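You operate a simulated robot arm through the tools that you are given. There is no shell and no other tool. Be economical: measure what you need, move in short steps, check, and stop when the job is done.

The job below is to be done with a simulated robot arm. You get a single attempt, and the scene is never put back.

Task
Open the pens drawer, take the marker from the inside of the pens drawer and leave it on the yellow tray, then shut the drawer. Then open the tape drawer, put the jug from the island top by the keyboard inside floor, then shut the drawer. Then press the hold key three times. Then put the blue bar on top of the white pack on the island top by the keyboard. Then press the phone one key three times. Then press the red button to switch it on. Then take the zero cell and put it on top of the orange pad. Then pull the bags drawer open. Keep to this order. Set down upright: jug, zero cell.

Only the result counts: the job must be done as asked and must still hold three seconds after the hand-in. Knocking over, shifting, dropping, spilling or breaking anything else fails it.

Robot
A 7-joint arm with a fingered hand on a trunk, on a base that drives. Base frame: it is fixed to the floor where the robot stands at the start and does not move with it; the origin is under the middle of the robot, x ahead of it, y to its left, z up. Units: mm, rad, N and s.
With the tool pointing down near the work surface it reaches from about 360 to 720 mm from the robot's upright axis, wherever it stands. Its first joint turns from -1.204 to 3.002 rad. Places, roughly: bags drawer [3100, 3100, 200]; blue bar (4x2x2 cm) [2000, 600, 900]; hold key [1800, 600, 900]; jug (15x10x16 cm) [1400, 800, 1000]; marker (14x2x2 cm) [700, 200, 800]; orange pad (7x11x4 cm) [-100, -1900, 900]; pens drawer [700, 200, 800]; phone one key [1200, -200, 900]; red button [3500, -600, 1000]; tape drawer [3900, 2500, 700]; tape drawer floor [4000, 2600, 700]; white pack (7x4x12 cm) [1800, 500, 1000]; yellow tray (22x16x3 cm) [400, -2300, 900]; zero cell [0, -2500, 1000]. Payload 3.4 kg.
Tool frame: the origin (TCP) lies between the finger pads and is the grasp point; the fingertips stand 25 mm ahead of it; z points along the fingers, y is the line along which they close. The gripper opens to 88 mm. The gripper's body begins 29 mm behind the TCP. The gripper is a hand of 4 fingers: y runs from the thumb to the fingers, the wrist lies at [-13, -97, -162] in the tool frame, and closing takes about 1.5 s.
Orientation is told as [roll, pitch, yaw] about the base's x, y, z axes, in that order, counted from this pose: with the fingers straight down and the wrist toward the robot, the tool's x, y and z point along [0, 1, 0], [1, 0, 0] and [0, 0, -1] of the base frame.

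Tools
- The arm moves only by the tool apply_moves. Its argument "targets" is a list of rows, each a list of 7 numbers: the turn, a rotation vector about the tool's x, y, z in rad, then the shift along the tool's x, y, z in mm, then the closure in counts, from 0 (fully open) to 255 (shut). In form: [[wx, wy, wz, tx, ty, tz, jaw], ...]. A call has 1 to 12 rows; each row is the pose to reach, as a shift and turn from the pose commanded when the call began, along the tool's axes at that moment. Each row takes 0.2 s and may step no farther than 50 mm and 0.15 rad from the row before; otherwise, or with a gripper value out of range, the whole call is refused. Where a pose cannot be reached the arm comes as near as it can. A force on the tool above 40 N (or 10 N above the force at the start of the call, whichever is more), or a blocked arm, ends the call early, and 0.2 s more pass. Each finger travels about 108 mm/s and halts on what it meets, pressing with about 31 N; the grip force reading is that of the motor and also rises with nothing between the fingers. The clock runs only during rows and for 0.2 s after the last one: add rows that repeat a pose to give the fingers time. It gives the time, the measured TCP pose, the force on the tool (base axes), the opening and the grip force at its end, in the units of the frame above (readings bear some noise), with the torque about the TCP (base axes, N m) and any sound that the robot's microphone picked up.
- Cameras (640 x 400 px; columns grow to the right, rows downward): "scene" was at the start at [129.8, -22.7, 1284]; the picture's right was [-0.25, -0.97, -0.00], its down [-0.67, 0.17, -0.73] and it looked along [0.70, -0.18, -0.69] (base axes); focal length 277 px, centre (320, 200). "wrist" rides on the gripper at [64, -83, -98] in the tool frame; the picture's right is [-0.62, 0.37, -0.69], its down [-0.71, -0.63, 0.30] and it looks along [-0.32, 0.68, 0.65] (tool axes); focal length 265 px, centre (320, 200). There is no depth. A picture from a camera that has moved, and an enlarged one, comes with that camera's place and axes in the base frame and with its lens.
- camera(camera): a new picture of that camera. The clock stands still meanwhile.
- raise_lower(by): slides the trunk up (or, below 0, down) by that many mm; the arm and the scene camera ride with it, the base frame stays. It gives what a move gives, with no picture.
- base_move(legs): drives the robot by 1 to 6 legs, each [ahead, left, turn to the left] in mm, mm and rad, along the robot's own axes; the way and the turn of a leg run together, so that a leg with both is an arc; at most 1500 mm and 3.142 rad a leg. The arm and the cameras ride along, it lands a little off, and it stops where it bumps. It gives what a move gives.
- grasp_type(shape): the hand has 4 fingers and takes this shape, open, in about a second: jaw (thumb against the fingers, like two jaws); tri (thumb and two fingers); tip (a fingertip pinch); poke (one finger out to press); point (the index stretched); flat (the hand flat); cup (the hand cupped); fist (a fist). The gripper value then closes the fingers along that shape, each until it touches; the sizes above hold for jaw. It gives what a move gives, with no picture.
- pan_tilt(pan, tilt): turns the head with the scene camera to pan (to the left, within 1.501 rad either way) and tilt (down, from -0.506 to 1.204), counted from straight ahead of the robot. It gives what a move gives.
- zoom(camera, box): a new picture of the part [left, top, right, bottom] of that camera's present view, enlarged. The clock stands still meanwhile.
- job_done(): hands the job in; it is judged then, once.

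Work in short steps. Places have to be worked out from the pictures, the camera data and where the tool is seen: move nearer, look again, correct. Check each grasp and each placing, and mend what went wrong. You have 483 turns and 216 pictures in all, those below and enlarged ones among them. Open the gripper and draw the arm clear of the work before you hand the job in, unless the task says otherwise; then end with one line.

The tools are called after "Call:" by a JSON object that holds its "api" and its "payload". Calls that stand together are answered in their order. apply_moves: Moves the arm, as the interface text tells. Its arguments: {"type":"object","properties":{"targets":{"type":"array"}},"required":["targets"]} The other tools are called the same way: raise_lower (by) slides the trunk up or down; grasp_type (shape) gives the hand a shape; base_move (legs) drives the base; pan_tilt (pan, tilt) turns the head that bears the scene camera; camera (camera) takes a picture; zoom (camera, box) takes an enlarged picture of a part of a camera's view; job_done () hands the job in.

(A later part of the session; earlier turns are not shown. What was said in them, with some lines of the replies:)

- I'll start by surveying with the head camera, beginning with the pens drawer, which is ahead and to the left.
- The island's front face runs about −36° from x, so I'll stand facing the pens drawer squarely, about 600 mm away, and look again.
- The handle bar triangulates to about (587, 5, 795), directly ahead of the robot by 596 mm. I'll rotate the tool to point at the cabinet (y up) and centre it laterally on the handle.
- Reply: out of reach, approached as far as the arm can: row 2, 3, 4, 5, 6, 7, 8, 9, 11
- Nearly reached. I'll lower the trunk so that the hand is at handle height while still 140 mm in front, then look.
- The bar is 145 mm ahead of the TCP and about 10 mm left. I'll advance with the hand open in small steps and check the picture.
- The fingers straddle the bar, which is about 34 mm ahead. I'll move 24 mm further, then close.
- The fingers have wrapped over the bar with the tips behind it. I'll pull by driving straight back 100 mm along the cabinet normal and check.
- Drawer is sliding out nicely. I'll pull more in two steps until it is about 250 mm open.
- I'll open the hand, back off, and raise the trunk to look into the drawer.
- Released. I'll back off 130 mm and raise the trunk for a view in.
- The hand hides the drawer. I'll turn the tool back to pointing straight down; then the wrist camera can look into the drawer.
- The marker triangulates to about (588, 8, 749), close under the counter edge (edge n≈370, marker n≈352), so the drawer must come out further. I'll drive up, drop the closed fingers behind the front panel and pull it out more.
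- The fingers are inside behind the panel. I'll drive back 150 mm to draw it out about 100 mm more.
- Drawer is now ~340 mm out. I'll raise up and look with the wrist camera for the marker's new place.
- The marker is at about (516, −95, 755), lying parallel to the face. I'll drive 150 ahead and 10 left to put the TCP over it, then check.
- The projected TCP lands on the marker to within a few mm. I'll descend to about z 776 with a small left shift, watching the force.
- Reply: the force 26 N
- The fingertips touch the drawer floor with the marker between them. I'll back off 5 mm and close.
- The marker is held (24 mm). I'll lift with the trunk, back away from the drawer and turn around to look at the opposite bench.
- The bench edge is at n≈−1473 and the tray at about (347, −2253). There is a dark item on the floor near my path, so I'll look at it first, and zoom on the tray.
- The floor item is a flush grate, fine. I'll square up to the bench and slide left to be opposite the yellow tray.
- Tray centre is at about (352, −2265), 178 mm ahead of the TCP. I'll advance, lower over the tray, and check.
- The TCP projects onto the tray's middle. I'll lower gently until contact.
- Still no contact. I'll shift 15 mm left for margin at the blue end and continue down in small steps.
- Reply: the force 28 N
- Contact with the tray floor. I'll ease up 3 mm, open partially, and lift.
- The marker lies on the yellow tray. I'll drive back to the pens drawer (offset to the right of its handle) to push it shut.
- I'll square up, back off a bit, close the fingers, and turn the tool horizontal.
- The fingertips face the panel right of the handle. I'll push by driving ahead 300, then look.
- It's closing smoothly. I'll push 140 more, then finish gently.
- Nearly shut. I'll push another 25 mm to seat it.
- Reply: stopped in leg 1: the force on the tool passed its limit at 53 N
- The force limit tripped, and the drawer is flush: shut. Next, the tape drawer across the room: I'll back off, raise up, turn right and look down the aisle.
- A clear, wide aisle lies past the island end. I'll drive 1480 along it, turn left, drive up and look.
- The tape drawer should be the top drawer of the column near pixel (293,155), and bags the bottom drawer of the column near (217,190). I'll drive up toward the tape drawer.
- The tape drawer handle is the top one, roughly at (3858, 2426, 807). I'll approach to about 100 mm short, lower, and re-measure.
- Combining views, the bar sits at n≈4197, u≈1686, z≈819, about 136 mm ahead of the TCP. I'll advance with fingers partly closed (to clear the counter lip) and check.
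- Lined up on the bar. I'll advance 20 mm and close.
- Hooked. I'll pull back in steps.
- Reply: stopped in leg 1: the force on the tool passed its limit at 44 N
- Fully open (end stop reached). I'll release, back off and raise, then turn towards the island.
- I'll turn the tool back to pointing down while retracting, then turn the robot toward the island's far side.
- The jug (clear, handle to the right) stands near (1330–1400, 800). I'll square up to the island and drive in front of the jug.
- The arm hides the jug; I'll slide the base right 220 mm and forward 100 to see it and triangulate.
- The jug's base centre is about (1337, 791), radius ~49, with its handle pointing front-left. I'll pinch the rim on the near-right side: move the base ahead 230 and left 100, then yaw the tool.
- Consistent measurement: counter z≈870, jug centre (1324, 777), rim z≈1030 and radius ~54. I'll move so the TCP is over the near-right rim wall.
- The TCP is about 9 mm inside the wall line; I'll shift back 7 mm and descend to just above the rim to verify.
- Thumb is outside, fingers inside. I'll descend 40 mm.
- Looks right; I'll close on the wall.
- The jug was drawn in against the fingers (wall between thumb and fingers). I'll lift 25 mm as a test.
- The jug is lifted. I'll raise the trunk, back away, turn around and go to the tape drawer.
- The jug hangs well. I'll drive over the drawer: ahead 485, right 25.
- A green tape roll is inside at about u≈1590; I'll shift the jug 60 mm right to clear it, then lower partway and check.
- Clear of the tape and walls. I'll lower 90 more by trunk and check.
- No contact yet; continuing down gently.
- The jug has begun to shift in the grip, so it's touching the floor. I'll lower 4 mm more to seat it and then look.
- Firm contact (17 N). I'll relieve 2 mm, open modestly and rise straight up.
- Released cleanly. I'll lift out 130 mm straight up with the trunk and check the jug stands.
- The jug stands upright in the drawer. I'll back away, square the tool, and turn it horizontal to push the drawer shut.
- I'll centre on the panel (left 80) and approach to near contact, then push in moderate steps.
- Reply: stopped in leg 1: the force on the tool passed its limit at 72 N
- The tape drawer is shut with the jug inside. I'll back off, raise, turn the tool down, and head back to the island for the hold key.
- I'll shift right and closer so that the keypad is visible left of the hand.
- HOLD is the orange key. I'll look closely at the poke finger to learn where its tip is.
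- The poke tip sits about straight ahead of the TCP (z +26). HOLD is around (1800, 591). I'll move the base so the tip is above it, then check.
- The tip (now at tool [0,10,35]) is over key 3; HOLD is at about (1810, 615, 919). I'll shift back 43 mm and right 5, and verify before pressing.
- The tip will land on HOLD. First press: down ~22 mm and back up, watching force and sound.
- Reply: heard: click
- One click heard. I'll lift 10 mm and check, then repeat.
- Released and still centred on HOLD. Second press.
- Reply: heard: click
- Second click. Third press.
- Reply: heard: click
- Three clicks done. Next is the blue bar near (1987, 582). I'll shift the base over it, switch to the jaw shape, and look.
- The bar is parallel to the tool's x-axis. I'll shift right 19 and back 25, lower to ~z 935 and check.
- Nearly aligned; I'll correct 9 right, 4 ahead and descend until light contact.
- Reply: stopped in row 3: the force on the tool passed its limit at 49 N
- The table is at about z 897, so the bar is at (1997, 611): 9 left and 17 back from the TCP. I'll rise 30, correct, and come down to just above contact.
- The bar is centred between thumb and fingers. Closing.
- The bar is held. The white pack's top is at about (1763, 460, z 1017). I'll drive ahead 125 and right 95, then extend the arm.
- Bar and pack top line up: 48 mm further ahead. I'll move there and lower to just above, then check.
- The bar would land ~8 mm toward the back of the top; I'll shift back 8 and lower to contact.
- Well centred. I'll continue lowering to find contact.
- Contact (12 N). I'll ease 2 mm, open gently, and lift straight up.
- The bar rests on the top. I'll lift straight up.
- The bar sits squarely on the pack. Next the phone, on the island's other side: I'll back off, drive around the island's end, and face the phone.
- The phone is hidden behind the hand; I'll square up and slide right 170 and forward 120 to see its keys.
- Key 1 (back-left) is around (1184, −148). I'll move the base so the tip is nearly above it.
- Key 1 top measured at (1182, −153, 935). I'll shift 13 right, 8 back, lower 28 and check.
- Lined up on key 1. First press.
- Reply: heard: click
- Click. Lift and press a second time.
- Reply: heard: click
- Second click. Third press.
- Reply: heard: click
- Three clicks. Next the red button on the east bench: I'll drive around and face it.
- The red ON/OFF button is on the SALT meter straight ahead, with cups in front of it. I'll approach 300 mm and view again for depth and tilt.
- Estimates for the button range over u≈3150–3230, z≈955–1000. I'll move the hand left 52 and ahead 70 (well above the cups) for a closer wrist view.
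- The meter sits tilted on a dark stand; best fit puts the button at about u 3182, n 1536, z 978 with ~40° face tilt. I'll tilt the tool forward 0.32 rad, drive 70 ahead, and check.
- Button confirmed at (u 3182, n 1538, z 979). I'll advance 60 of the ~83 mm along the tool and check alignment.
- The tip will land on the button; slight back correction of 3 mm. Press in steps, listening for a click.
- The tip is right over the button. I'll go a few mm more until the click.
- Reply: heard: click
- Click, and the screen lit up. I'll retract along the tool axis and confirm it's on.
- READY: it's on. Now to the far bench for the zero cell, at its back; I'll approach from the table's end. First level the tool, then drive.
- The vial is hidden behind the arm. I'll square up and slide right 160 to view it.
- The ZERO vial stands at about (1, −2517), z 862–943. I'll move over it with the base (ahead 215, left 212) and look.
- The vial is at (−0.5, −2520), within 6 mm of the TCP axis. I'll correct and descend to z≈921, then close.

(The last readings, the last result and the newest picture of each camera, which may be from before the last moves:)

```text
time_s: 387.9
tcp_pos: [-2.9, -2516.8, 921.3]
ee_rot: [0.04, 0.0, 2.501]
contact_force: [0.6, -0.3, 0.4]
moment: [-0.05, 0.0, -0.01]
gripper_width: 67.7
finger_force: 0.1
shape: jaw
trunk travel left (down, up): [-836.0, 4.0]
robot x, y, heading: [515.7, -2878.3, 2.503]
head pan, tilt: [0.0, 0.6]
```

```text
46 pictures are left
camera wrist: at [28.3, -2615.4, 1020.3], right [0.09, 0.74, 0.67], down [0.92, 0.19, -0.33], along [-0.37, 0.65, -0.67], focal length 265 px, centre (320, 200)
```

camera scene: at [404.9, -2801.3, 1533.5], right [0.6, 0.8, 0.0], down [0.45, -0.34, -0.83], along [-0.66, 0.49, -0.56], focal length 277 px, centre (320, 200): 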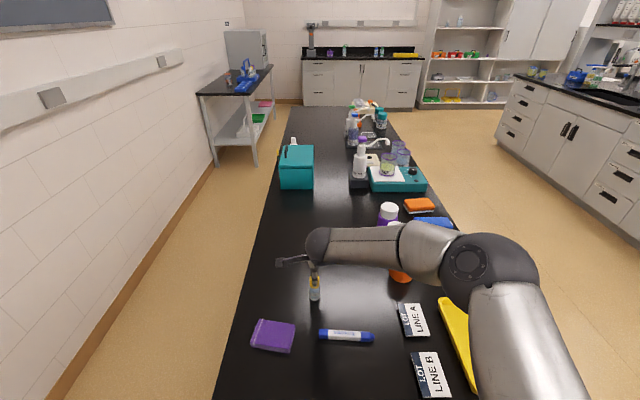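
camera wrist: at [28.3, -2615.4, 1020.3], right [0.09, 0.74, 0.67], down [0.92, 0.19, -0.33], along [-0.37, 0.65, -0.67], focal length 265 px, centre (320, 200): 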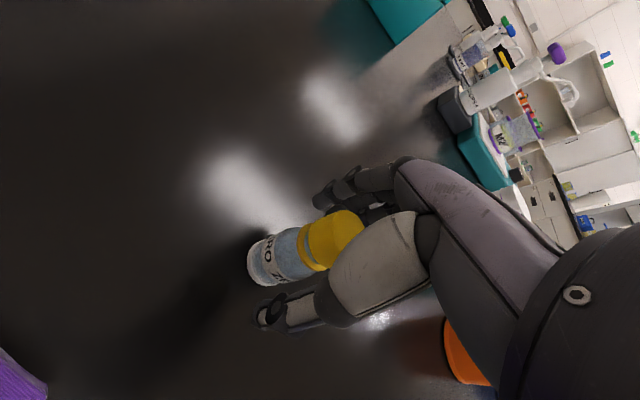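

The vial is between thumb and fingers. Closing.

Call:
{"api": "apply_moves", "payload": {"targets": [[0, 0, 0, 0, 0, 0, 120], [0, 0, 0, 0, 0, 0, 180], [0, 0, 0, 0, 0, 0, 255], [0, 0, 0, 0, 0, 0, 255], [0, 0, 0, 0, 0, 0, 255], [0, 0, 0, 0, 0, 0, 255]]}}

Call:
{"api": "zoom", "payload": {"camera": "wrist", "box": [220, 160, 420, 340]}}

```text
time_s: 389.3
tcp_pos: [-3.1, -2516.4, 920.4]
ee_rot: [0.039, 0.0, 2.503]
contact_force: [0.2, 0.1, 0.2]
moment: [0.0, -0.02, 0.01]
gripper_width: 23.0
finger_force: 30.7
shape: jaw
trunk travel left (down, up): [-836.0, 4.0]
robot x, y, heading: [515.5, -2883.7, 2.509]
head pan, tilt: [0.0, 0.6]
```

```text
2.22 times, centred on (320, 250) of wrist
camera zoom: at [28.3, -2615.5, 1020.3], right [0.09, 0.74, 0.67], down [0.92, 0.19, -0.33], along [-0.37, 0.65, -0.67], focal length 590 px, centre (320, 89)
```

zoom: 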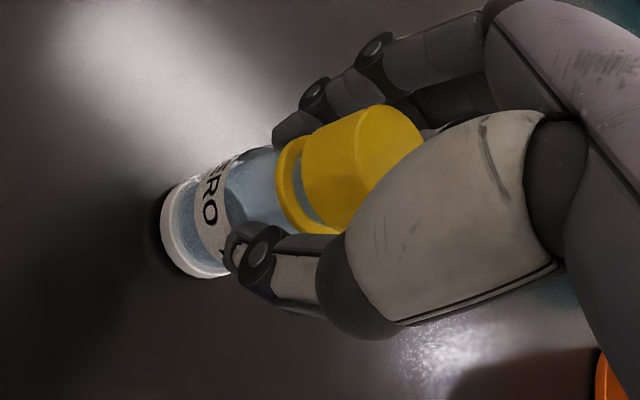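

Grasped (23 mm on the cap/neck). I'll lift 150, back off, and drive round to the front of the bench opposite the orange pad.

Call:
{"api": "apply_moves", "payload": {"targets": [[0, 0, 0, 0, 0, -30, 255], [0, 0, 0, 0, 0, -75, 255], [0, 0, 0, 0, 0, -120, 255], [0, 0, 0, 0, 0, -155, 255]]}}

Call:
{"api": "base_move", "payload": {"legs": [[-250, 0, 0], [0, -1330, 0], [0, 0, 1.571], [0, -1300, 0]]}}

Call:
{"api": "camera", "payload": {"camera": "scene"}}

Call:
{"api": "camera", "payload": {"camera": "wrist"}}

```text
time_s: 390.3
tcp_pos: [2.3, -2513.3, 1075.8]
ee_rot: [0.039, -0.001, 2.502]
contact_force: [-0.9, -0.5, -0.3]
moment: [-0.01, 0.02, 0.01]
gripper_width: 22.8
finger_force: 31.0
shape: jaw
trunk travel left (down, up): [-836.0, 4.0]
robot x, y, heading: [515.9, -2881.6, 2.498]
head pan, tilt: [0.0, 0.6]
```

```text
time_s: 408.3
tcp_pos: [71.4, -1764.2, 1073.9]
ee_rot: [0.039, 0.001, -2.164]
contact_force: [-0.7, 0.3, -1.3]
moment: [-0.01, -0.01, -0.02]
gripper_width: 23.1
finger_force: 31.5
shape: jaw
trunk travel left (down, up): [-836.0, 4.0]
robot x, y, heading: [417.3, -1234.4, -2.155]
head pan, tilt: [0.0, 0.6]
```

```text
44 pictures are left
camera scene: at [339.3, -1350.9, 1533.4], right [-0.83, 0.56, 0.0], down [0.31, 0.47, -0.82], along [-0.46, -0.69, -0.57], focal length 277 px, centre (320, 200)
```

scene: 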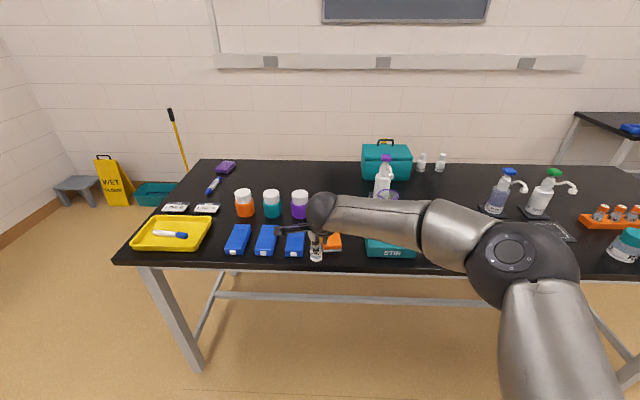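

```text
43 pictures are left
camera wrist: at [168.8, -1730.5, 1174.1], right [-0.74, 0.06, 0.67], down [-0.23, 0.91, -0.33], along [-0.63, -0.4, -0.67], focal length 265 px, centre (320, 200)
```

wrist: 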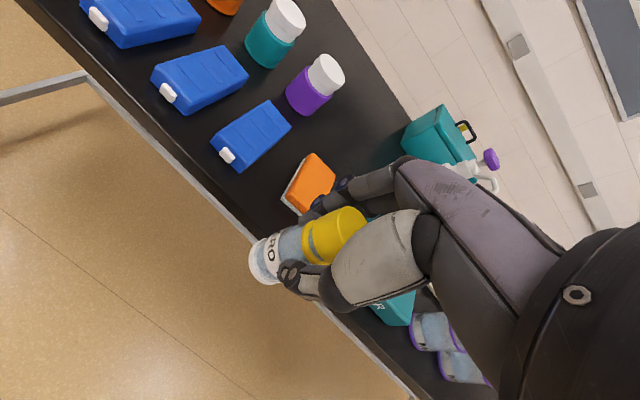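

I'll square up and approach 150 mm, then measure the orange pad.

Call:
{"api": "base_move", "payload": {"legs": [[0, 0, -0.047], [140, -40, 0]]}}

Call:
{"api": "camera", "payload": {"camera": "wrist"}}

Call:
{"api": "zoom", "payload": {"camera": "scene", "box": [240, 180, 400, 280]}}

```text
time_s: 410.1
tcp_pos: [-65.3, -1837.5, 1073.1]
ee_rot: [0.038, 0.001, -2.209]
contact_force: [0.3, 0.2, -1.1]
moment: [0.02, -0.01, 0.0]
gripper_width: 22.9
finger_force: 31.4
shape: jaw
trunk travel left (down, up): [-836.0, 4.0]
robot x, y, heading: [302.1, -1321.3, -2.207]
head pan, tilt: [0.0, 0.6]
```

```text
42 pictures are left
camera wrist: at [32.3, -1807.4, 1174.3], right [-0.74, 0.09, 0.67], down [-0.19, 0.92, -0.33], along [-0.65, -0.37, -0.67], focal length 265 px, centre (320, 200)
```

wrist: 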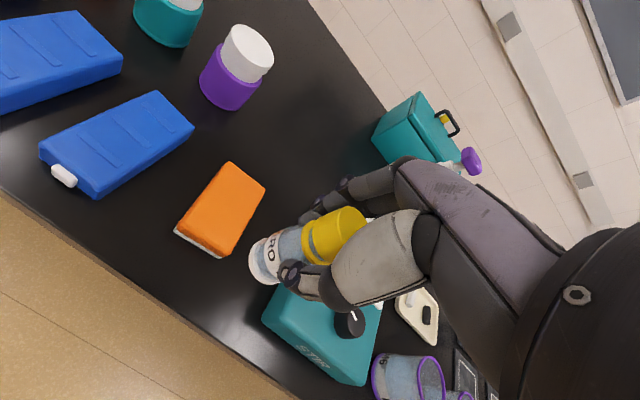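

```text
4.00 times, centred on (320, 230) of scene
camera zoom: at [219.8, -1435.8, 1533.5], right [-0.8, 0.59, 0.0], down [0.34, 0.45, -0.83], along [-0.49, -0.66, -0.56], focal length 1109 px, centre (320, 80)
```

zoom: 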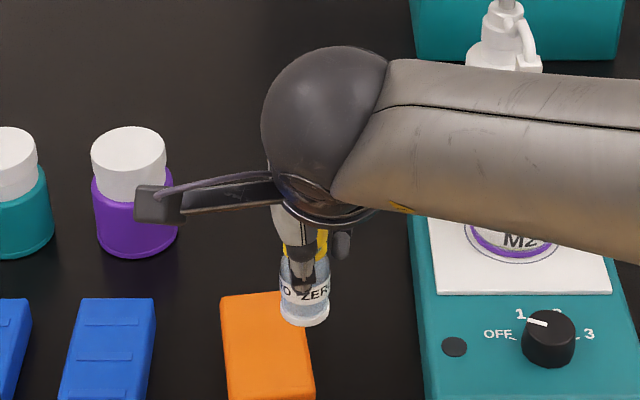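

Pad centre is about (−85, −1921), top z≈895. I'll move ahead 79 and left 33, lower 90, and check.

Call:
{"api": "base_move", "payload": {"legs": [[79, 33, 0]]}}

Call:
{"api": "apply_moves", "payload": {"targets": [[0, 0, 0, 0, 0, 30, 255], [0, 0, 0, 0, 0, 60, 255], [0, 0, 0, 0, 0, 90, 255]]}}

Call:
{"api": "zoom", "payload": {"camera": "wrist", "box": [180, 140, 420, 360]}}

Call:
{"api": "zoom", "payload": {"camera": "scene", "box": [250, 200, 390, 300]}}

```text
time_s: 411.2
tcp_pos: [-87.7, -1921.3, 1073.7]
ee_rot: [0.038, -0.002, -2.21]
contact_force: [0.2, 0.8, -1.2]
moment: [0.0, -0.01, 0.01]
gripper_width: 23.1
finger_force: 30.7
shape: jaw
trunk travel left (down, up): [-836.0, 4.0]
robot x, y, heading: [283.2, -1407.3, -2.21]
head pan, tilt: [0.0, 0.6]
```

```text
time_s: 412.0
tcp_pos: [-85.0, -1923.8, 987.4]
ee_rot: [0.04, -0.001, -2.211]
contact_force: [-0.2, -0.4, -0.4]
moment: [-0.01, -0.03, -0.01]
gripper_width: 22.7
finger_force: 31.5
shape: jaw
trunk travel left (down, up): [-836.0, 4.0]
robot x, y, heading: [280.4, -1402.4, -2.204]
head pan, tilt: [0.0, 0.6]
```

```text
1.82 times, centred on (300, 250) of wrist
camera zoom: at [13.4, -1893.3, 1085.8], right [-0.74, 0.09, 0.67], down [-0.19, 0.92, -0.33], along [-0.65, -0.37, -0.67], focal length 483 px, centre (356, 109)
```

zoom: 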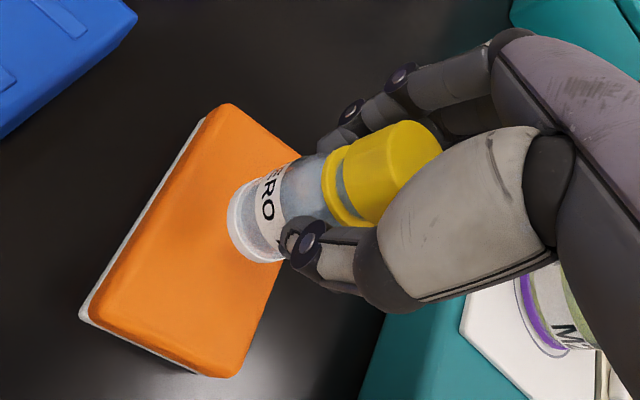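

```text
4.00 times, centred on (320, 250) of scene
camera zoom: at [198.7, -1519.5, 1533.4], right [-0.8, 0.59, 0.0], down [0.34, 0.45, -0.82], along [-0.49, -0.66, -0.57], focal length 1109 px, centre (320, 0)
```

zoom: 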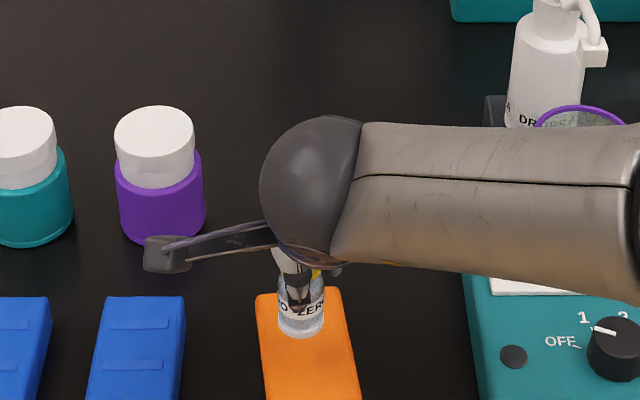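

The wrist view shows the vial will land at the pad's centre. I'll lower to near contact, then in small steps.

Call:
{"api": "apply_moves", "payload": {"targets": [[0, 0, 0, 0, 0, 10, 255], [0, 0, 0, 0, 0, 20, 255], [0, 0, 0, 0, 0, 26, 255]]}}

Call:
{"api": "apply_moves", "payload": {"targets": [[0, 0, 0, 0, 0, 3, 255], [0, 0, 0, 0, 0, 6, 255]]}}

```text
time_s: 412.8
tcp_pos: [-83.0, -1925.2, 960.1]
ee_rot: [0.039, -0.003, -2.21]
contact_force: [0.5, -1.1, 0.0]
moment: [-0.01, -0.02, 0.0]
gripper_width: 22.8
finger_force: 30.7
shape: jaw
trunk travel left (down, up): [-836.0, 4.0]
robot x, y, heading: [282.2, -1405.2, -2.21]
head pan, tilt: [0.0, 0.6]
```

```text
time_s: 413.4
tcp_pos: [-82.2, -1922.4, 953.1]
ee_rot: [0.039, 0.0, -2.209]
contact_force: [0.1, -0.5, -0.2]
moment: [-0.02, 0.02, -0.01]
gripper_width: 22.9
finger_force: 30.8
shape: jaw
trunk travel left (down, up): [-836.0, 4.0]
robot x, y, heading: [282.6, -1405.8, -2.201]
head pan, tilt: [0.0, 0.6]
```

Call:
{"api": "apply_moves", "payload": {"targets": [[0, 0, 0, 0, 0, 2, 255], [0, 0, 0, 0, 0, 4, 255]]}}

Call:
{"api": "zoom", "payload": {"camera": "wrist", "box": [180, 140, 420, 360]}}

```text
time_s: 414.0
tcp_pos: [-81.8, -1923.9, 950.8]
ee_rot: [0.04, -0.004, -2.209]
contact_force: [1.1, 1.4, 8.9]
moment: [-0.05, 0.06, 0.0]
gripper_width: 23.0
finger_force: 31.1
shape: jaw
trunk travel left (down, up): [-836.0, 4.0]
robot x, y, heading: [282.1, -1406.0, -2.203]
head pan, tilt: [0.0, 0.6]
```

```text
1.82 times, centred on (300, 250) of wrist
camera zoom: at [16.1, -1892.4, 1050.7], right [-0.74, 0.09, 0.67], down [-0.19, 0.92, -0.33], along [-0.65, -0.37, -0.66], focal length 483 px, centre (356, 109)
```

zoom: 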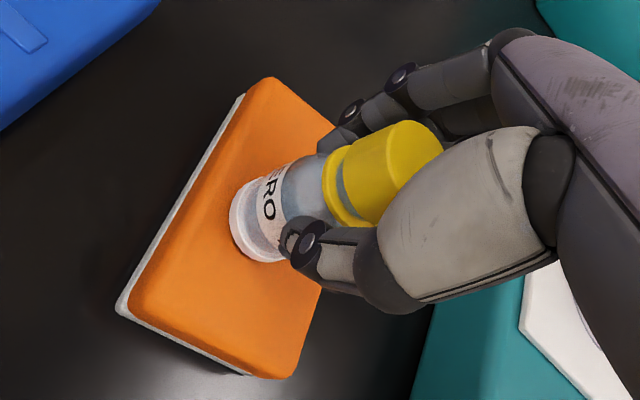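

Contact (9 N) in the pad's middle. I'll ease 1 mm, open gently, and check before lifting.

Call:
{"api": "apply_moves", "payload": {"targets": [[0, 0, 0, 0, 0, -1, 255], [0, 0, 0, 0, 0, -1, 210], [0, 0, 0, 0, 0, -1, 165], [0, 0, 0, 0, 0, -1, 120], [0, 0, 0, 0, 0, -1, 70], [0, 0, 0, 0, 0, -1, 60], [0, 0, 0, 0, 0, -1, 60]]}}

Call:
{"api": "zoom", "payload": {"camera": "wrist", "box": [180, 140, 420, 360]}}

```text
time_s: 415.6
tcp_pos: [-82.5, -1922.9, 949.4]
ee_rot: [0.039, 0.0, -2.211]
contact_force: [-0.2, 0.5, -0.5]
moment: [-0.03, 0.01, 0.02]
gripper_width: 67.1
finger_force: 0.1
shape: jaw
trunk travel left (down, up): [-836.0, 4.0]
robot x, y, heading: [283.5, -1408.7, -2.203]
head pan, tilt: [0.0, 0.6]
```

```text
1.82 times, centred on (300, 250) of wrist
camera zoom: at [15.4, -1893.2, 1049.7], right [-0.74, 0.09, 0.67], down [-0.19, 0.92, -0.33], along [-0.65, -0.37, -0.67], focal length 483 px, centre (356, 109)
```

zoom: 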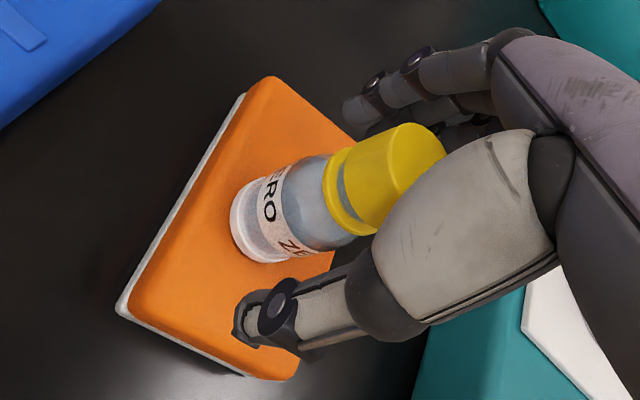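

The vial stands free. I'll lift straight up and verify.

Call:
{"api": "apply_moves", "payload": {"targets": [[0, 0, 0, 0, 0, -20, 60], [0, 0, 0, 0, 0, -60, 60], [0, 0, 0, 0, 0, -105, 60], [0, 0, 0, 0, 0, -145, 60]]}}

Call:
{"api": "camera", "payload": {"camera": "wrist"}}

```text
time_s: 416.6
tcp_pos: [-86.9, -1919.9, 1094.8]
ee_rot: [0.038, 0.001, -2.209]
contact_force: [-0.4, -1.1, 1.5]
moment: [0.01, 0.01, -0.01]
gripper_width: 67.1
finger_force: 0.1
shape: jaw
trunk travel left (down, up): [-836.0, 4.0]
robot x, y, heading: [277.5, -1404.9, -2.209]
head pan, tilt: [0.0, 0.6]
```

```text
36 pictures are left
camera wrist: at [10.7, -1888.3, 1193.8], right [-0.74, 0.09, 0.67], down [-0.19, 0.92, -0.33], along [-0.65, -0.37, -0.67], focal length 265 px, centre (320, 200)
```

wrist: 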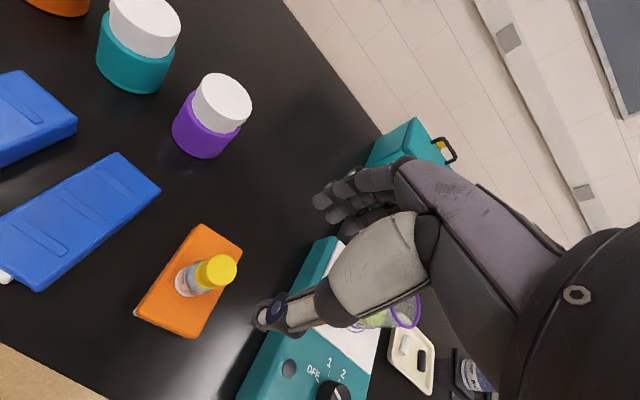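

The zero cell is upright on the orange pad. Last: the bags drawer on the far bench. Driving there now.

Call:
{"api": "base_move", "payload": {"legs": [[-330, 0, 0], [0, 0, 1.571], [1100, 0, 0], [0, 0, 1.571]]}}

Call:
{"api": "base_move", "payload": {"legs": [[1400, 0, 0], [1400, 0, 0], [1000, 0, 0], [0, -30, 0]]}}

```text
time_s: 431.8
tcp_pos: [1741.1, -1238.6, 1093.3]
ee_rot: [0.04, 0.001, 0.979]
contact_force: [0.3, 0.0, -1.4]
moment: [0.0, -0.02, -0.01]
gripper_width: 66.9
finger_force: 0.0
shape: jaw
trunk travel left (down, up): [-836.0, 4.0]
robot x, y, heading: [1396.3, -1772.9, 0.981]
head pan, tilt: [0.0, 0.6]
```

```text
time_s: 450.5
tcp_pos: [3836.6, 1934.7, 1093.5]
ee_rot: [0.038, 0.001, 1.005]
contact_force: [-0.4, -0.3, -0.9]
moment: [0.06, -0.02, 0.0]
gripper_width: 67.1
finger_force: 0.0
shape: jaw
trunk travel left (down, up): [-836.0, 4.0]
robot x, y, heading: [3507.6, 1391.8, 1.01]
head pan, tilt: [0.0, 0.6]
```

Call:
{"api": "base_move", "payload": {"legs": [[0, 0, -0.071], [0, 1300, 0]]}}

Call:
{"api": "camera", "payload": {"camera": "scene"}}

```text
time_s: 457.5
tcp_pos: [2813.9, 2676.8, 1092.2]
ee_rot: [0.038, 0.0, 0.951]
contact_force: [0.4, -0.1, -0.8]
moment: [-0.02, -0.03, 0.02]
gripper_width: 67.1
finger_force: 0.1
shape: jaw
trunk travel left (down, up): [-836.0, 4.0]
robot x, y, heading: [2454.4, 2159.9, 0.96]
head pan, tilt: [0.0, 0.6]
```

```text
35 pictures are left
camera scene: at [2533.9, 2266.8, 1533.4], right [0.81, -0.58, 0.0], down [-0.33, -0.46, -0.83], along [0.48, 0.67, -0.56], focal length 277 px, centre (320, 200)
```

scene: 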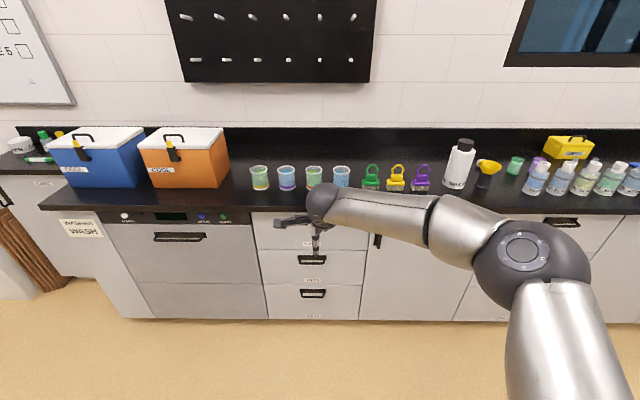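

The BAGS handle is at about u 676, n 4197, z 372. I'll rotate the tool horizontal, align laterally, and lower the trunk.

Call:
{"api": "apply_moves", "payload": {"targets": [[-0.143, 0, 0, 0, 0, 0, 80], [-0.286, 0, 0, 0, 0, 0, 80], [-0.428, 0, 0, 0, 0, 0, 80], [-0.571, 0, 0, 0, 0, 0, 80], [-0.714, 0, 0, 0, 0, 0, 80], [-0.857, 0, 0, 0, 0, 0, 80], [-1.0, 0, 0, 0, 0, 0, 80], [-1.142, 0, 0, 0, 0, 0, 80], [-1.285, 0, 0, 0, 0, 0, 80], [-1.428, 0, 0, 0, 0, 0, 80], [-1.571, 0, 0, 0, 0, 0, 80]]}}

Call:
{"api": "base_move", "payload": {"legs": [[0, 45, -0.02]]}}

Call:
{"api": "raise_lower", "payload": {"by": -600}}

Call:
{"api": "camera", "payload": {"camera": "scene"}}

```text
time_s: 459.9
tcp_pos: [2812.6, 2676.9, 1093.3]
ee_rot: [1.647, -1.533, -0.696]
contact_force: [-0.2, 0.2, -1.0]
moment: [0.0, -0.01, -0.02]
gripper_width: 60.6
finger_force: 0.0
shape: jaw
trunk travel left (down, up): [-836.0, 4.0]
robot x, y, heading: [2452.1, 2155.7, 0.948]
head pan, tilt: [0.0, 0.6]
```

```text
time_s: 460.8
tcp_pos: [2787.6, 2694.9, 1090.9]
ee_rot: [1.59, -1.533, -0.659]
contact_force: [-0.4, 0.1, -0.1]
moment: [0.0, 0.0, -0.03]
gripper_width: 60.7
finger_force: 0.1
shape: jaw
trunk travel left (down, up): [-836.0, 4.0]
robot x, y, heading: [2416.4, 2183.2, 0.93]
head pan, tilt: [0.0, 0.6]
```

```text
refused: -600 is not a number from -400 to 400
```

```text
34 pictures are left
camera scene: at [2500.1, 2291.5, 1533.4], right [0.8, -0.6, 0.0], down [-0.34, -0.45, -0.82], along [0.49, 0.66, -0.57], focal length 277 px, centre (320, 200)
```

scene: 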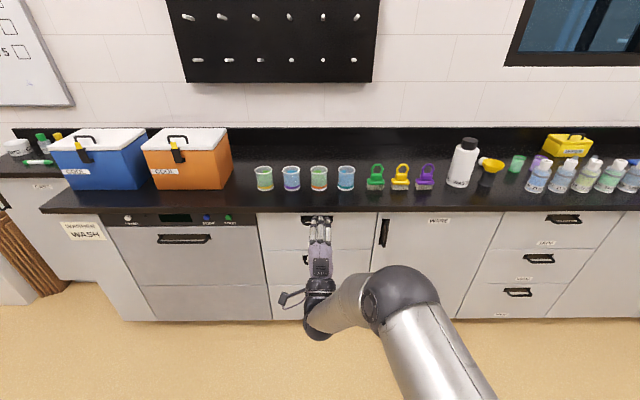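

Call:
{"api": "raise_lower", "payload": {"by": -400}}

Call:
{"api": "raise_lower", "payload": {"by": -310}}

Call:
{"api": "camera", "payload": {"camera": "scene"}}

Call:
{"api": "camera", "payload": {"camera": "wrist"}}

```text
time_s: 464.6
tcp_pos: [2789.3, 2694.8, 693.2]
ee_rot: [1.591, -1.533, -0.659]
contact_force: [-0.4, 0.5, -0.4]
moment: [0.01, 0.01, 0.0]
gripper_width: 60.5
finger_force: 0.1
shape: jaw
trunk travel left (down, up): [-436.0, 404.0]
robot x, y, heading: [2420.6, 2177.9, 0.937]
head pan, tilt: [0.0, 0.6]
```

```text
time_s: 467.7
tcp_pos: [2788.0, 2696.4, 383.2]
ee_rot: [1.592, -1.531, -0.662]
contact_force: [-0.8, 0.3, 0.7]
moment: [0.0, 0.05, 0.02]
gripper_width: 60.7
finger_force: 0.1
shape: jaw
trunk travel left (down, up): [-126.0, 714.0]
robot x, y, heading: [2417.3, 2178.1, 0.932]
head pan, tilt: [0.0, 0.6]
```

```text
33 pictures are left
camera scene: at [2500.2, 2291.3, 823.5], right [0.8, -0.6, 0.0], down [-0.34, -0.45, -0.83], along [0.49, 0.66, -0.56], focal length 277 px, centre (320, 200)
```

scene: 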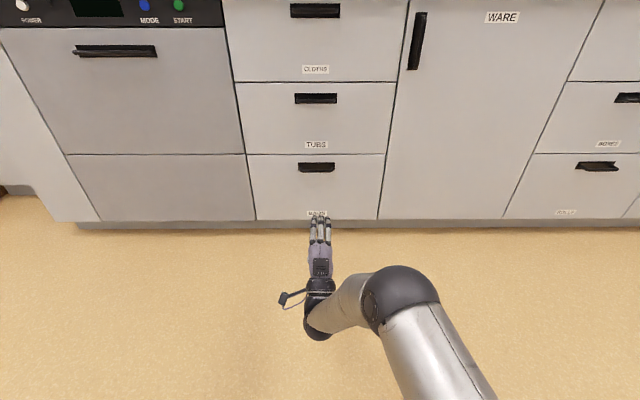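

```text
32 pictures are left
camera wrist: at [2675.1, 2656.9, 301.2], right [0.09, -0.93, 0.34], down [0.74, -0.17, -0.66], along [0.67, 0.31, 0.67], focal length 265 px, centre (320, 200)
```

wrist: 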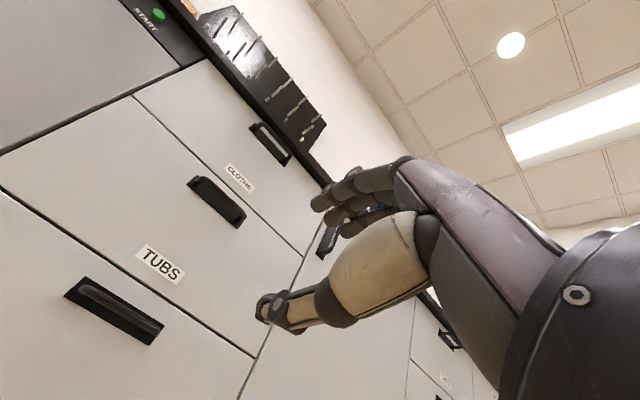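

The handle is at n≈4200, z≈361. I'll lower 20, drive ahead 275, and check the alignment.

Call:
{"api": "raise_lower", "payload": {"by": -20}}

Call:
{"api": "base_move", "payload": {"legs": [[275, 5, 0.005]]}}

Call:
{"api": "camera", "payload": {"camera": "wrist"}}

Call:
{"api": "zoom", "payload": {"camera": "scene", "box": [250, 150, 390, 260]}}

```text
time_s: 468.4
tcp_pos: [2788.5, 2697.1, 363.2]
ee_rot: [1.593, -1.53, -0.663]
contact_force: [0.4, 0.3, -0.2]
moment: [-0.01, -0.02, 0.03]
gripper_width: 60.6
finger_force: 0.0
shape: jaw
trunk travel left (down, up): [-106.0, 734.0]
robot x, y, heading: [2417.7, 2185.5, 0.931]
head pan, tilt: [0.0, 0.6]
```

```text
time_s: 470.3
tcp_pos: [2943.0, 2922.2, 361.5]
ee_rot: [1.592, -1.533, -0.654]
contact_force: [-0.2, -0.2, 0.3]
moment: [0.0, 0.02, 0.0]
gripper_width: 60.5
finger_force: 0.1
shape: jaw
trunk travel left (down, up): [-106.0, 734.0]
robot x, y, heading: [2574.6, 2406.9, 0.938]
head pan, tilt: [0.0, 0.6]
```

```text
31 pictures are left
camera wrist: at [2829.7, 2882.5, 281.1], right [0.1, -0.93, 0.34], down [0.74, -0.16, -0.66], along [0.67, 0.32, 0.67], focal length 265 px, centre (320, 200)
```

wrist: 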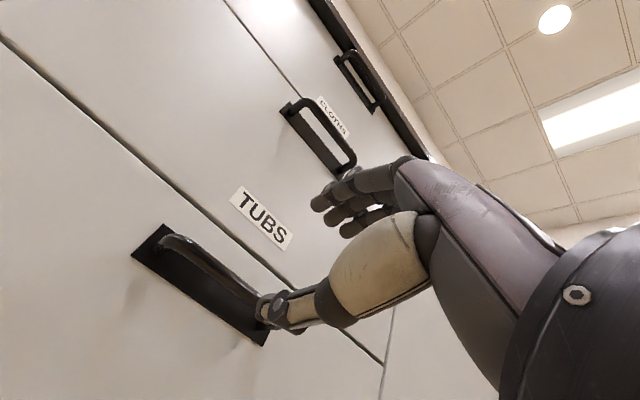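

```text
3.64 times, centred on (320, 205) of scene
camera zoom: at [2657.6, 2515.6, 803.4], right [0.81, -0.59, 0.0], down [-0.33, -0.46, -0.83], along [0.49, 0.67, -0.56], focal length 1008 px, centre (320, 182)
```

zoom: 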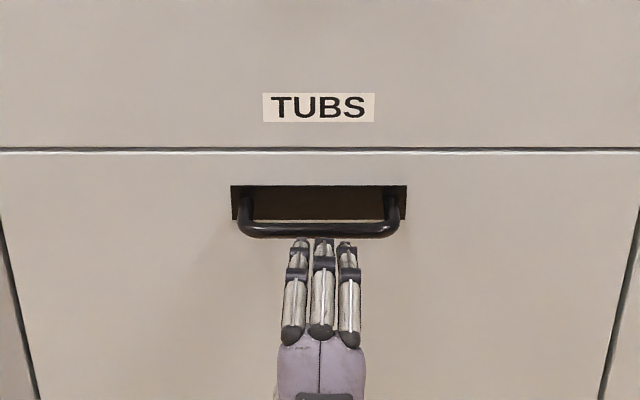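

The bar is at n≈4204, z≈351; TCP at n 4094, z 361. I'll move forward 100 and down 9, then close.

Call:
{"api": "apply_moves", "payload": {"targets": [[0, 0, 0, 0, -9, 40, 80], [0, 0, 0, 0, -9, 75, 80]]}}

Call:
{"api": "camera", "payload": {"camera": "wrist"}}

Call:
{"api": "zoom", "payload": {"camera": "scene", "box": [250, 150, 390, 260]}}

```text
time_s: 470.9
tcp_pos: [2984.7, 2981.4, 353.6]
ee_rot: [1.584, -1.531, -0.644]
contact_force: [0.3, -0.2, 0.1]
moment: [-0.01, 0.01, -0.01]
gripper_width: 60.6
finger_force: 0.1
shape: jaw
trunk travel left (down, up): [-106.0, 734.0]
robot x, y, heading: [2577.4, 2407.3, 0.943]
head pan, tilt: [0.0, 0.6]
```

```text
29 pictures are left
camera wrist: at [2872.4, 2941.9, 272.3], right [0.1, -0.93, 0.34], down [0.74, -0.16, -0.66], along [0.67, 0.32, 0.67], focal length 265 px, centre (320, 200)
```

wrist: 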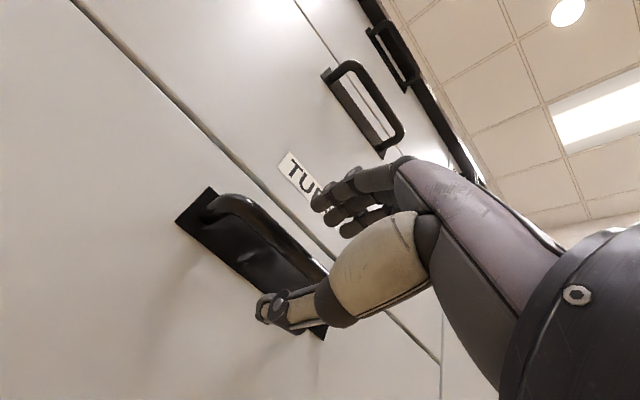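

```text
3.64 times, centred on (320, 205) of scene
camera zoom: at [2657.6, 2515.5, 803.5], right [0.81, -0.59, 0.0], down [-0.33, -0.46, -0.83], along [0.49, 0.67, -0.56], focal length 1008 px, centre (320, 182)
```

zoom: 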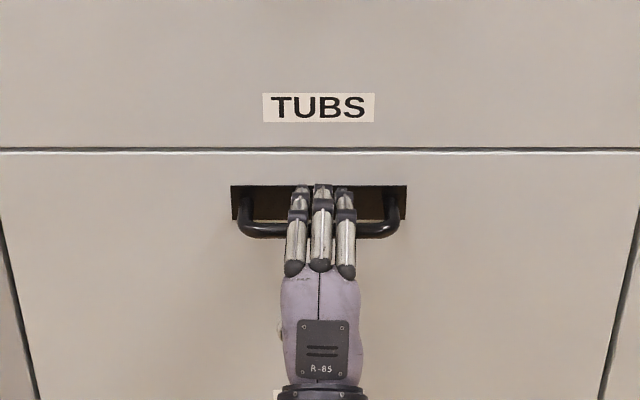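

Matches the earlier successful approach. Advance 22 and close.

Call:
{"api": "apply_moves", "payload": {"targets": [[0, 0, 0, 0, 0, 22, 80], [0, 0, 0, 0, 0, 22, 170], [0, 0, 0, 0, 0, 22, 255], [0, 0, 0, 0, 0, 22, 255], [0, 0, 0, 0, 0, 22, 255], [0, 0, 0, 0, 0, 22, 255], [0, 0, 0, 0, 0, 22, 255]]}}

Call:
{"api": "zoom", "payload": {"camera": "wrist", "box": [160, 140, 440, 340]}}

```text
time_s: 472.5
tcp_pos: [2999.2, 3000.1, 353.1]
ee_rot: [1.528, -1.532, -0.59]
contact_force: [1.8, 4.2, -4.2]
moment: [-0.03, -0.08, -0.02]
gripper_width: 0.1
finger_force: 31.2
shape: jaw
trunk travel left (down, up): [-106.0, 734.0]
robot x, y, heading: [2577.2, 2405.5, 0.943]
head pan, tilt: [0.0, 0.6]
```

```text
2.00 times, centred on (300, 240) of wrist
camera zoom: at [2886.2, 2959.9, 271.7], right [0.1, -0.93, 0.35], down [0.74, -0.16, -0.66], along [0.67, 0.32, 0.67], focal length 531 px, centre (360, 120)
```

zoom: 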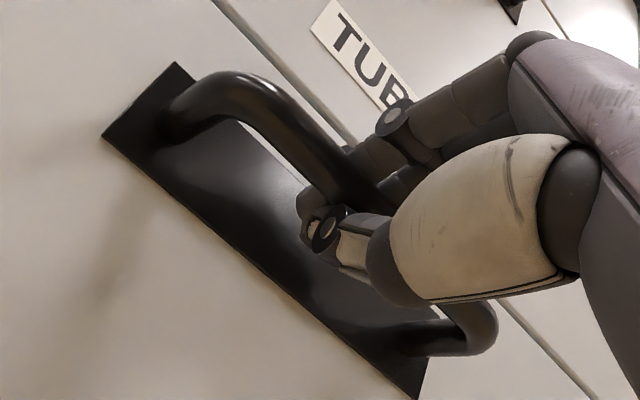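

Hooked. Pulling back in steps.

Call:
{"api": "base_move", "payload": {"legs": [[-150, 0, 0]]}}

Call:
{"api": "base_move", "payload": {"legs": [[-150, 0, 0]]}}

Call:
{"api": "base_move", "payload": {"legs": [[-110, 0, 0]]}}

Call:
{"api": "camera", "payload": {"camera": "scene"}}

```text
time_s: 473.9
tcp_pos: [2909.6, 2878.3, 353.2]
ee_rot: [1.535, -1.534, -0.599]
contact_force: [0.8, -1.5, -7.3]
moment: [0.01, -0.02, 0.01]
gripper_width: 0.0
finger_force: 31.0
shape: jaw
trunk travel left (down, up): [-106.0, 734.0]
robot x, y, heading: [2485.8, 2283.9, 0.946]
head pan, tilt: [0.0, 0.6]
```

```text
time_s: 475.3
tcp_pos: [2819.1, 2754.6, 352.1]
ee_rot: [1.522, -1.532, -0.581]
contact_force: [-0.8, -0.4, -6.5]
moment: [-0.03, 0.0, -0.01]
gripper_width: 0.1
finger_force: 30.9
shape: jaw
trunk travel left (down, up): [-106.0, 734.0]
robot x, y, heading: [2400.0, 2157.6, 0.945]
head pan, tilt: [0.0, 0.6]
```

```text
time_s: 476.5
tcp_pos: [2770.2, 2683.7, 352.1]
ee_rot: [1.227, -1.533, -0.288]
contact_force: [9.4, 18.7, -2.3]
moment: [-0.05, -0.12, 0.16]
gripper_width: 0.0
finger_force: 30.9
shape: jaw
trunk travel left (down, up): [-106.0, 734.0]
robot x, y, heading: [2343.5, 2084.4, 0.937]
head pan, tilt: [0.0, 0.6]
stopped in leg 1: the force on the tool passed its limit at 81 N (the readings are from after the stop); the commanded pose is now the measured one
```

```text
26 pictures are left
camera scene: at [2426.6, 2199.0, 803.2], right [0.81, -0.59, 0.0], down [-0.33, -0.46, -0.82], along [0.49, 0.67, -0.57], focal length 277 px, centre (320, 200)
```

scene: 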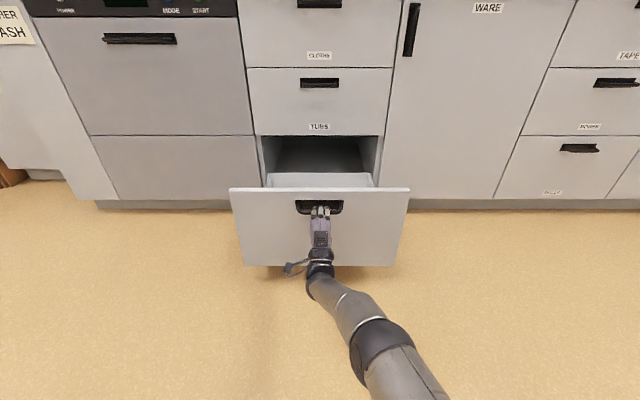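

Fully open to the stop. I'll ease the pull, open the hand, and back away clear.

Call:
{"api": "apply_moves", "payload": {"targets": [[0, 0, 0, 0, 0, 3, 255], [0, 0, 0, 0, 0, 3, 150], [0, 0, 0, 0, 0, 3, 80], [0, 0, 0, 0, 0, 3, 60], [0, 0, 0, 0, 0, 3, 60], [0, 0, 0, 0, 0, 3, 60]]}}

Call:
{"api": "base_move", "payload": {"legs": [[-200, 0, 0]]}}

Call:
{"api": "raise_lower", "payload": {"by": 350}}

Call:
{"api": "camera", "payload": {"camera": "scene"}}

```text
time_s: 477.9
tcp_pos: [2769.8, 2684.7, 354.7]
ee_rot: [1.325, -1.533, -0.386]
contact_force: [0.2, -0.2, -0.3]
moment: [0.01, 0.0, -0.03]
gripper_width: 66.8
finger_force: 0.1
shape: jaw
trunk travel left (down, up): [-106.0, 734.0]
robot x, y, heading: [2346.8, 2084.8, 0.938]
head pan, tilt: [0.0, 0.6]
```

```text
time_s: 479.4
tcp_pos: [2655.5, 2523.1, 355.2]
ee_rot: [1.325, -1.533, -0.388]
contact_force: [-0.3, 0.2, 0.0]
moment: [0.03, -0.03, 0.02]
gripper_width: 67.2
finger_force: 0.0
shape: jaw
trunk travel left (down, up): [-106.0, 734.0]
robot x, y, heading: [2225.7, 1927.9, 0.937]
head pan, tilt: [0.0, 0.6]
```

```text
time_s: 482.9
tcp_pos: [2655.7, 2524.2, 703.5]
ee_rot: [1.323, -1.533, -0.386]
contact_force: [0.4, -0.1, 0.0]
moment: [-0.07, 0.0, 0.01]
gripper_width: 66.9
finger_force: 0.0
shape: jaw
trunk travel left (down, up): [-456.0, 384.0]
robot x, y, heading: [2227.2, 1931.6, 0.933]
head pan, tilt: [0.0, 0.6]
```

```text
25 pictures are left
camera scene: at [2309.2, 2037.6, 1153.4], right [0.81, -0.59, 0.0], down [-0.34, -0.46, -0.82], along [0.49, 0.66, -0.57], focal length 277 px, centre (320, 200)
```

scene: 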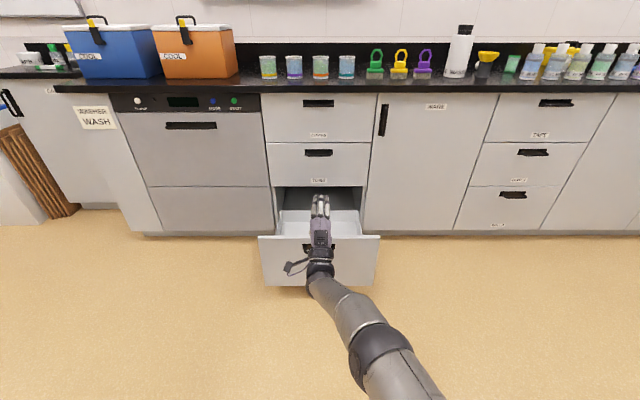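

The bags drawer is fully open, the hand is clear, and the tape drawer still looks shut. I'm handing in.

Call:
{"api": "job_done", "payload": {}}

```text
The job is handed in.
```

I carried out all eight steps in the order you gave, checked each one as I did it, and handed the job in; the judgement itself has not come back to me.
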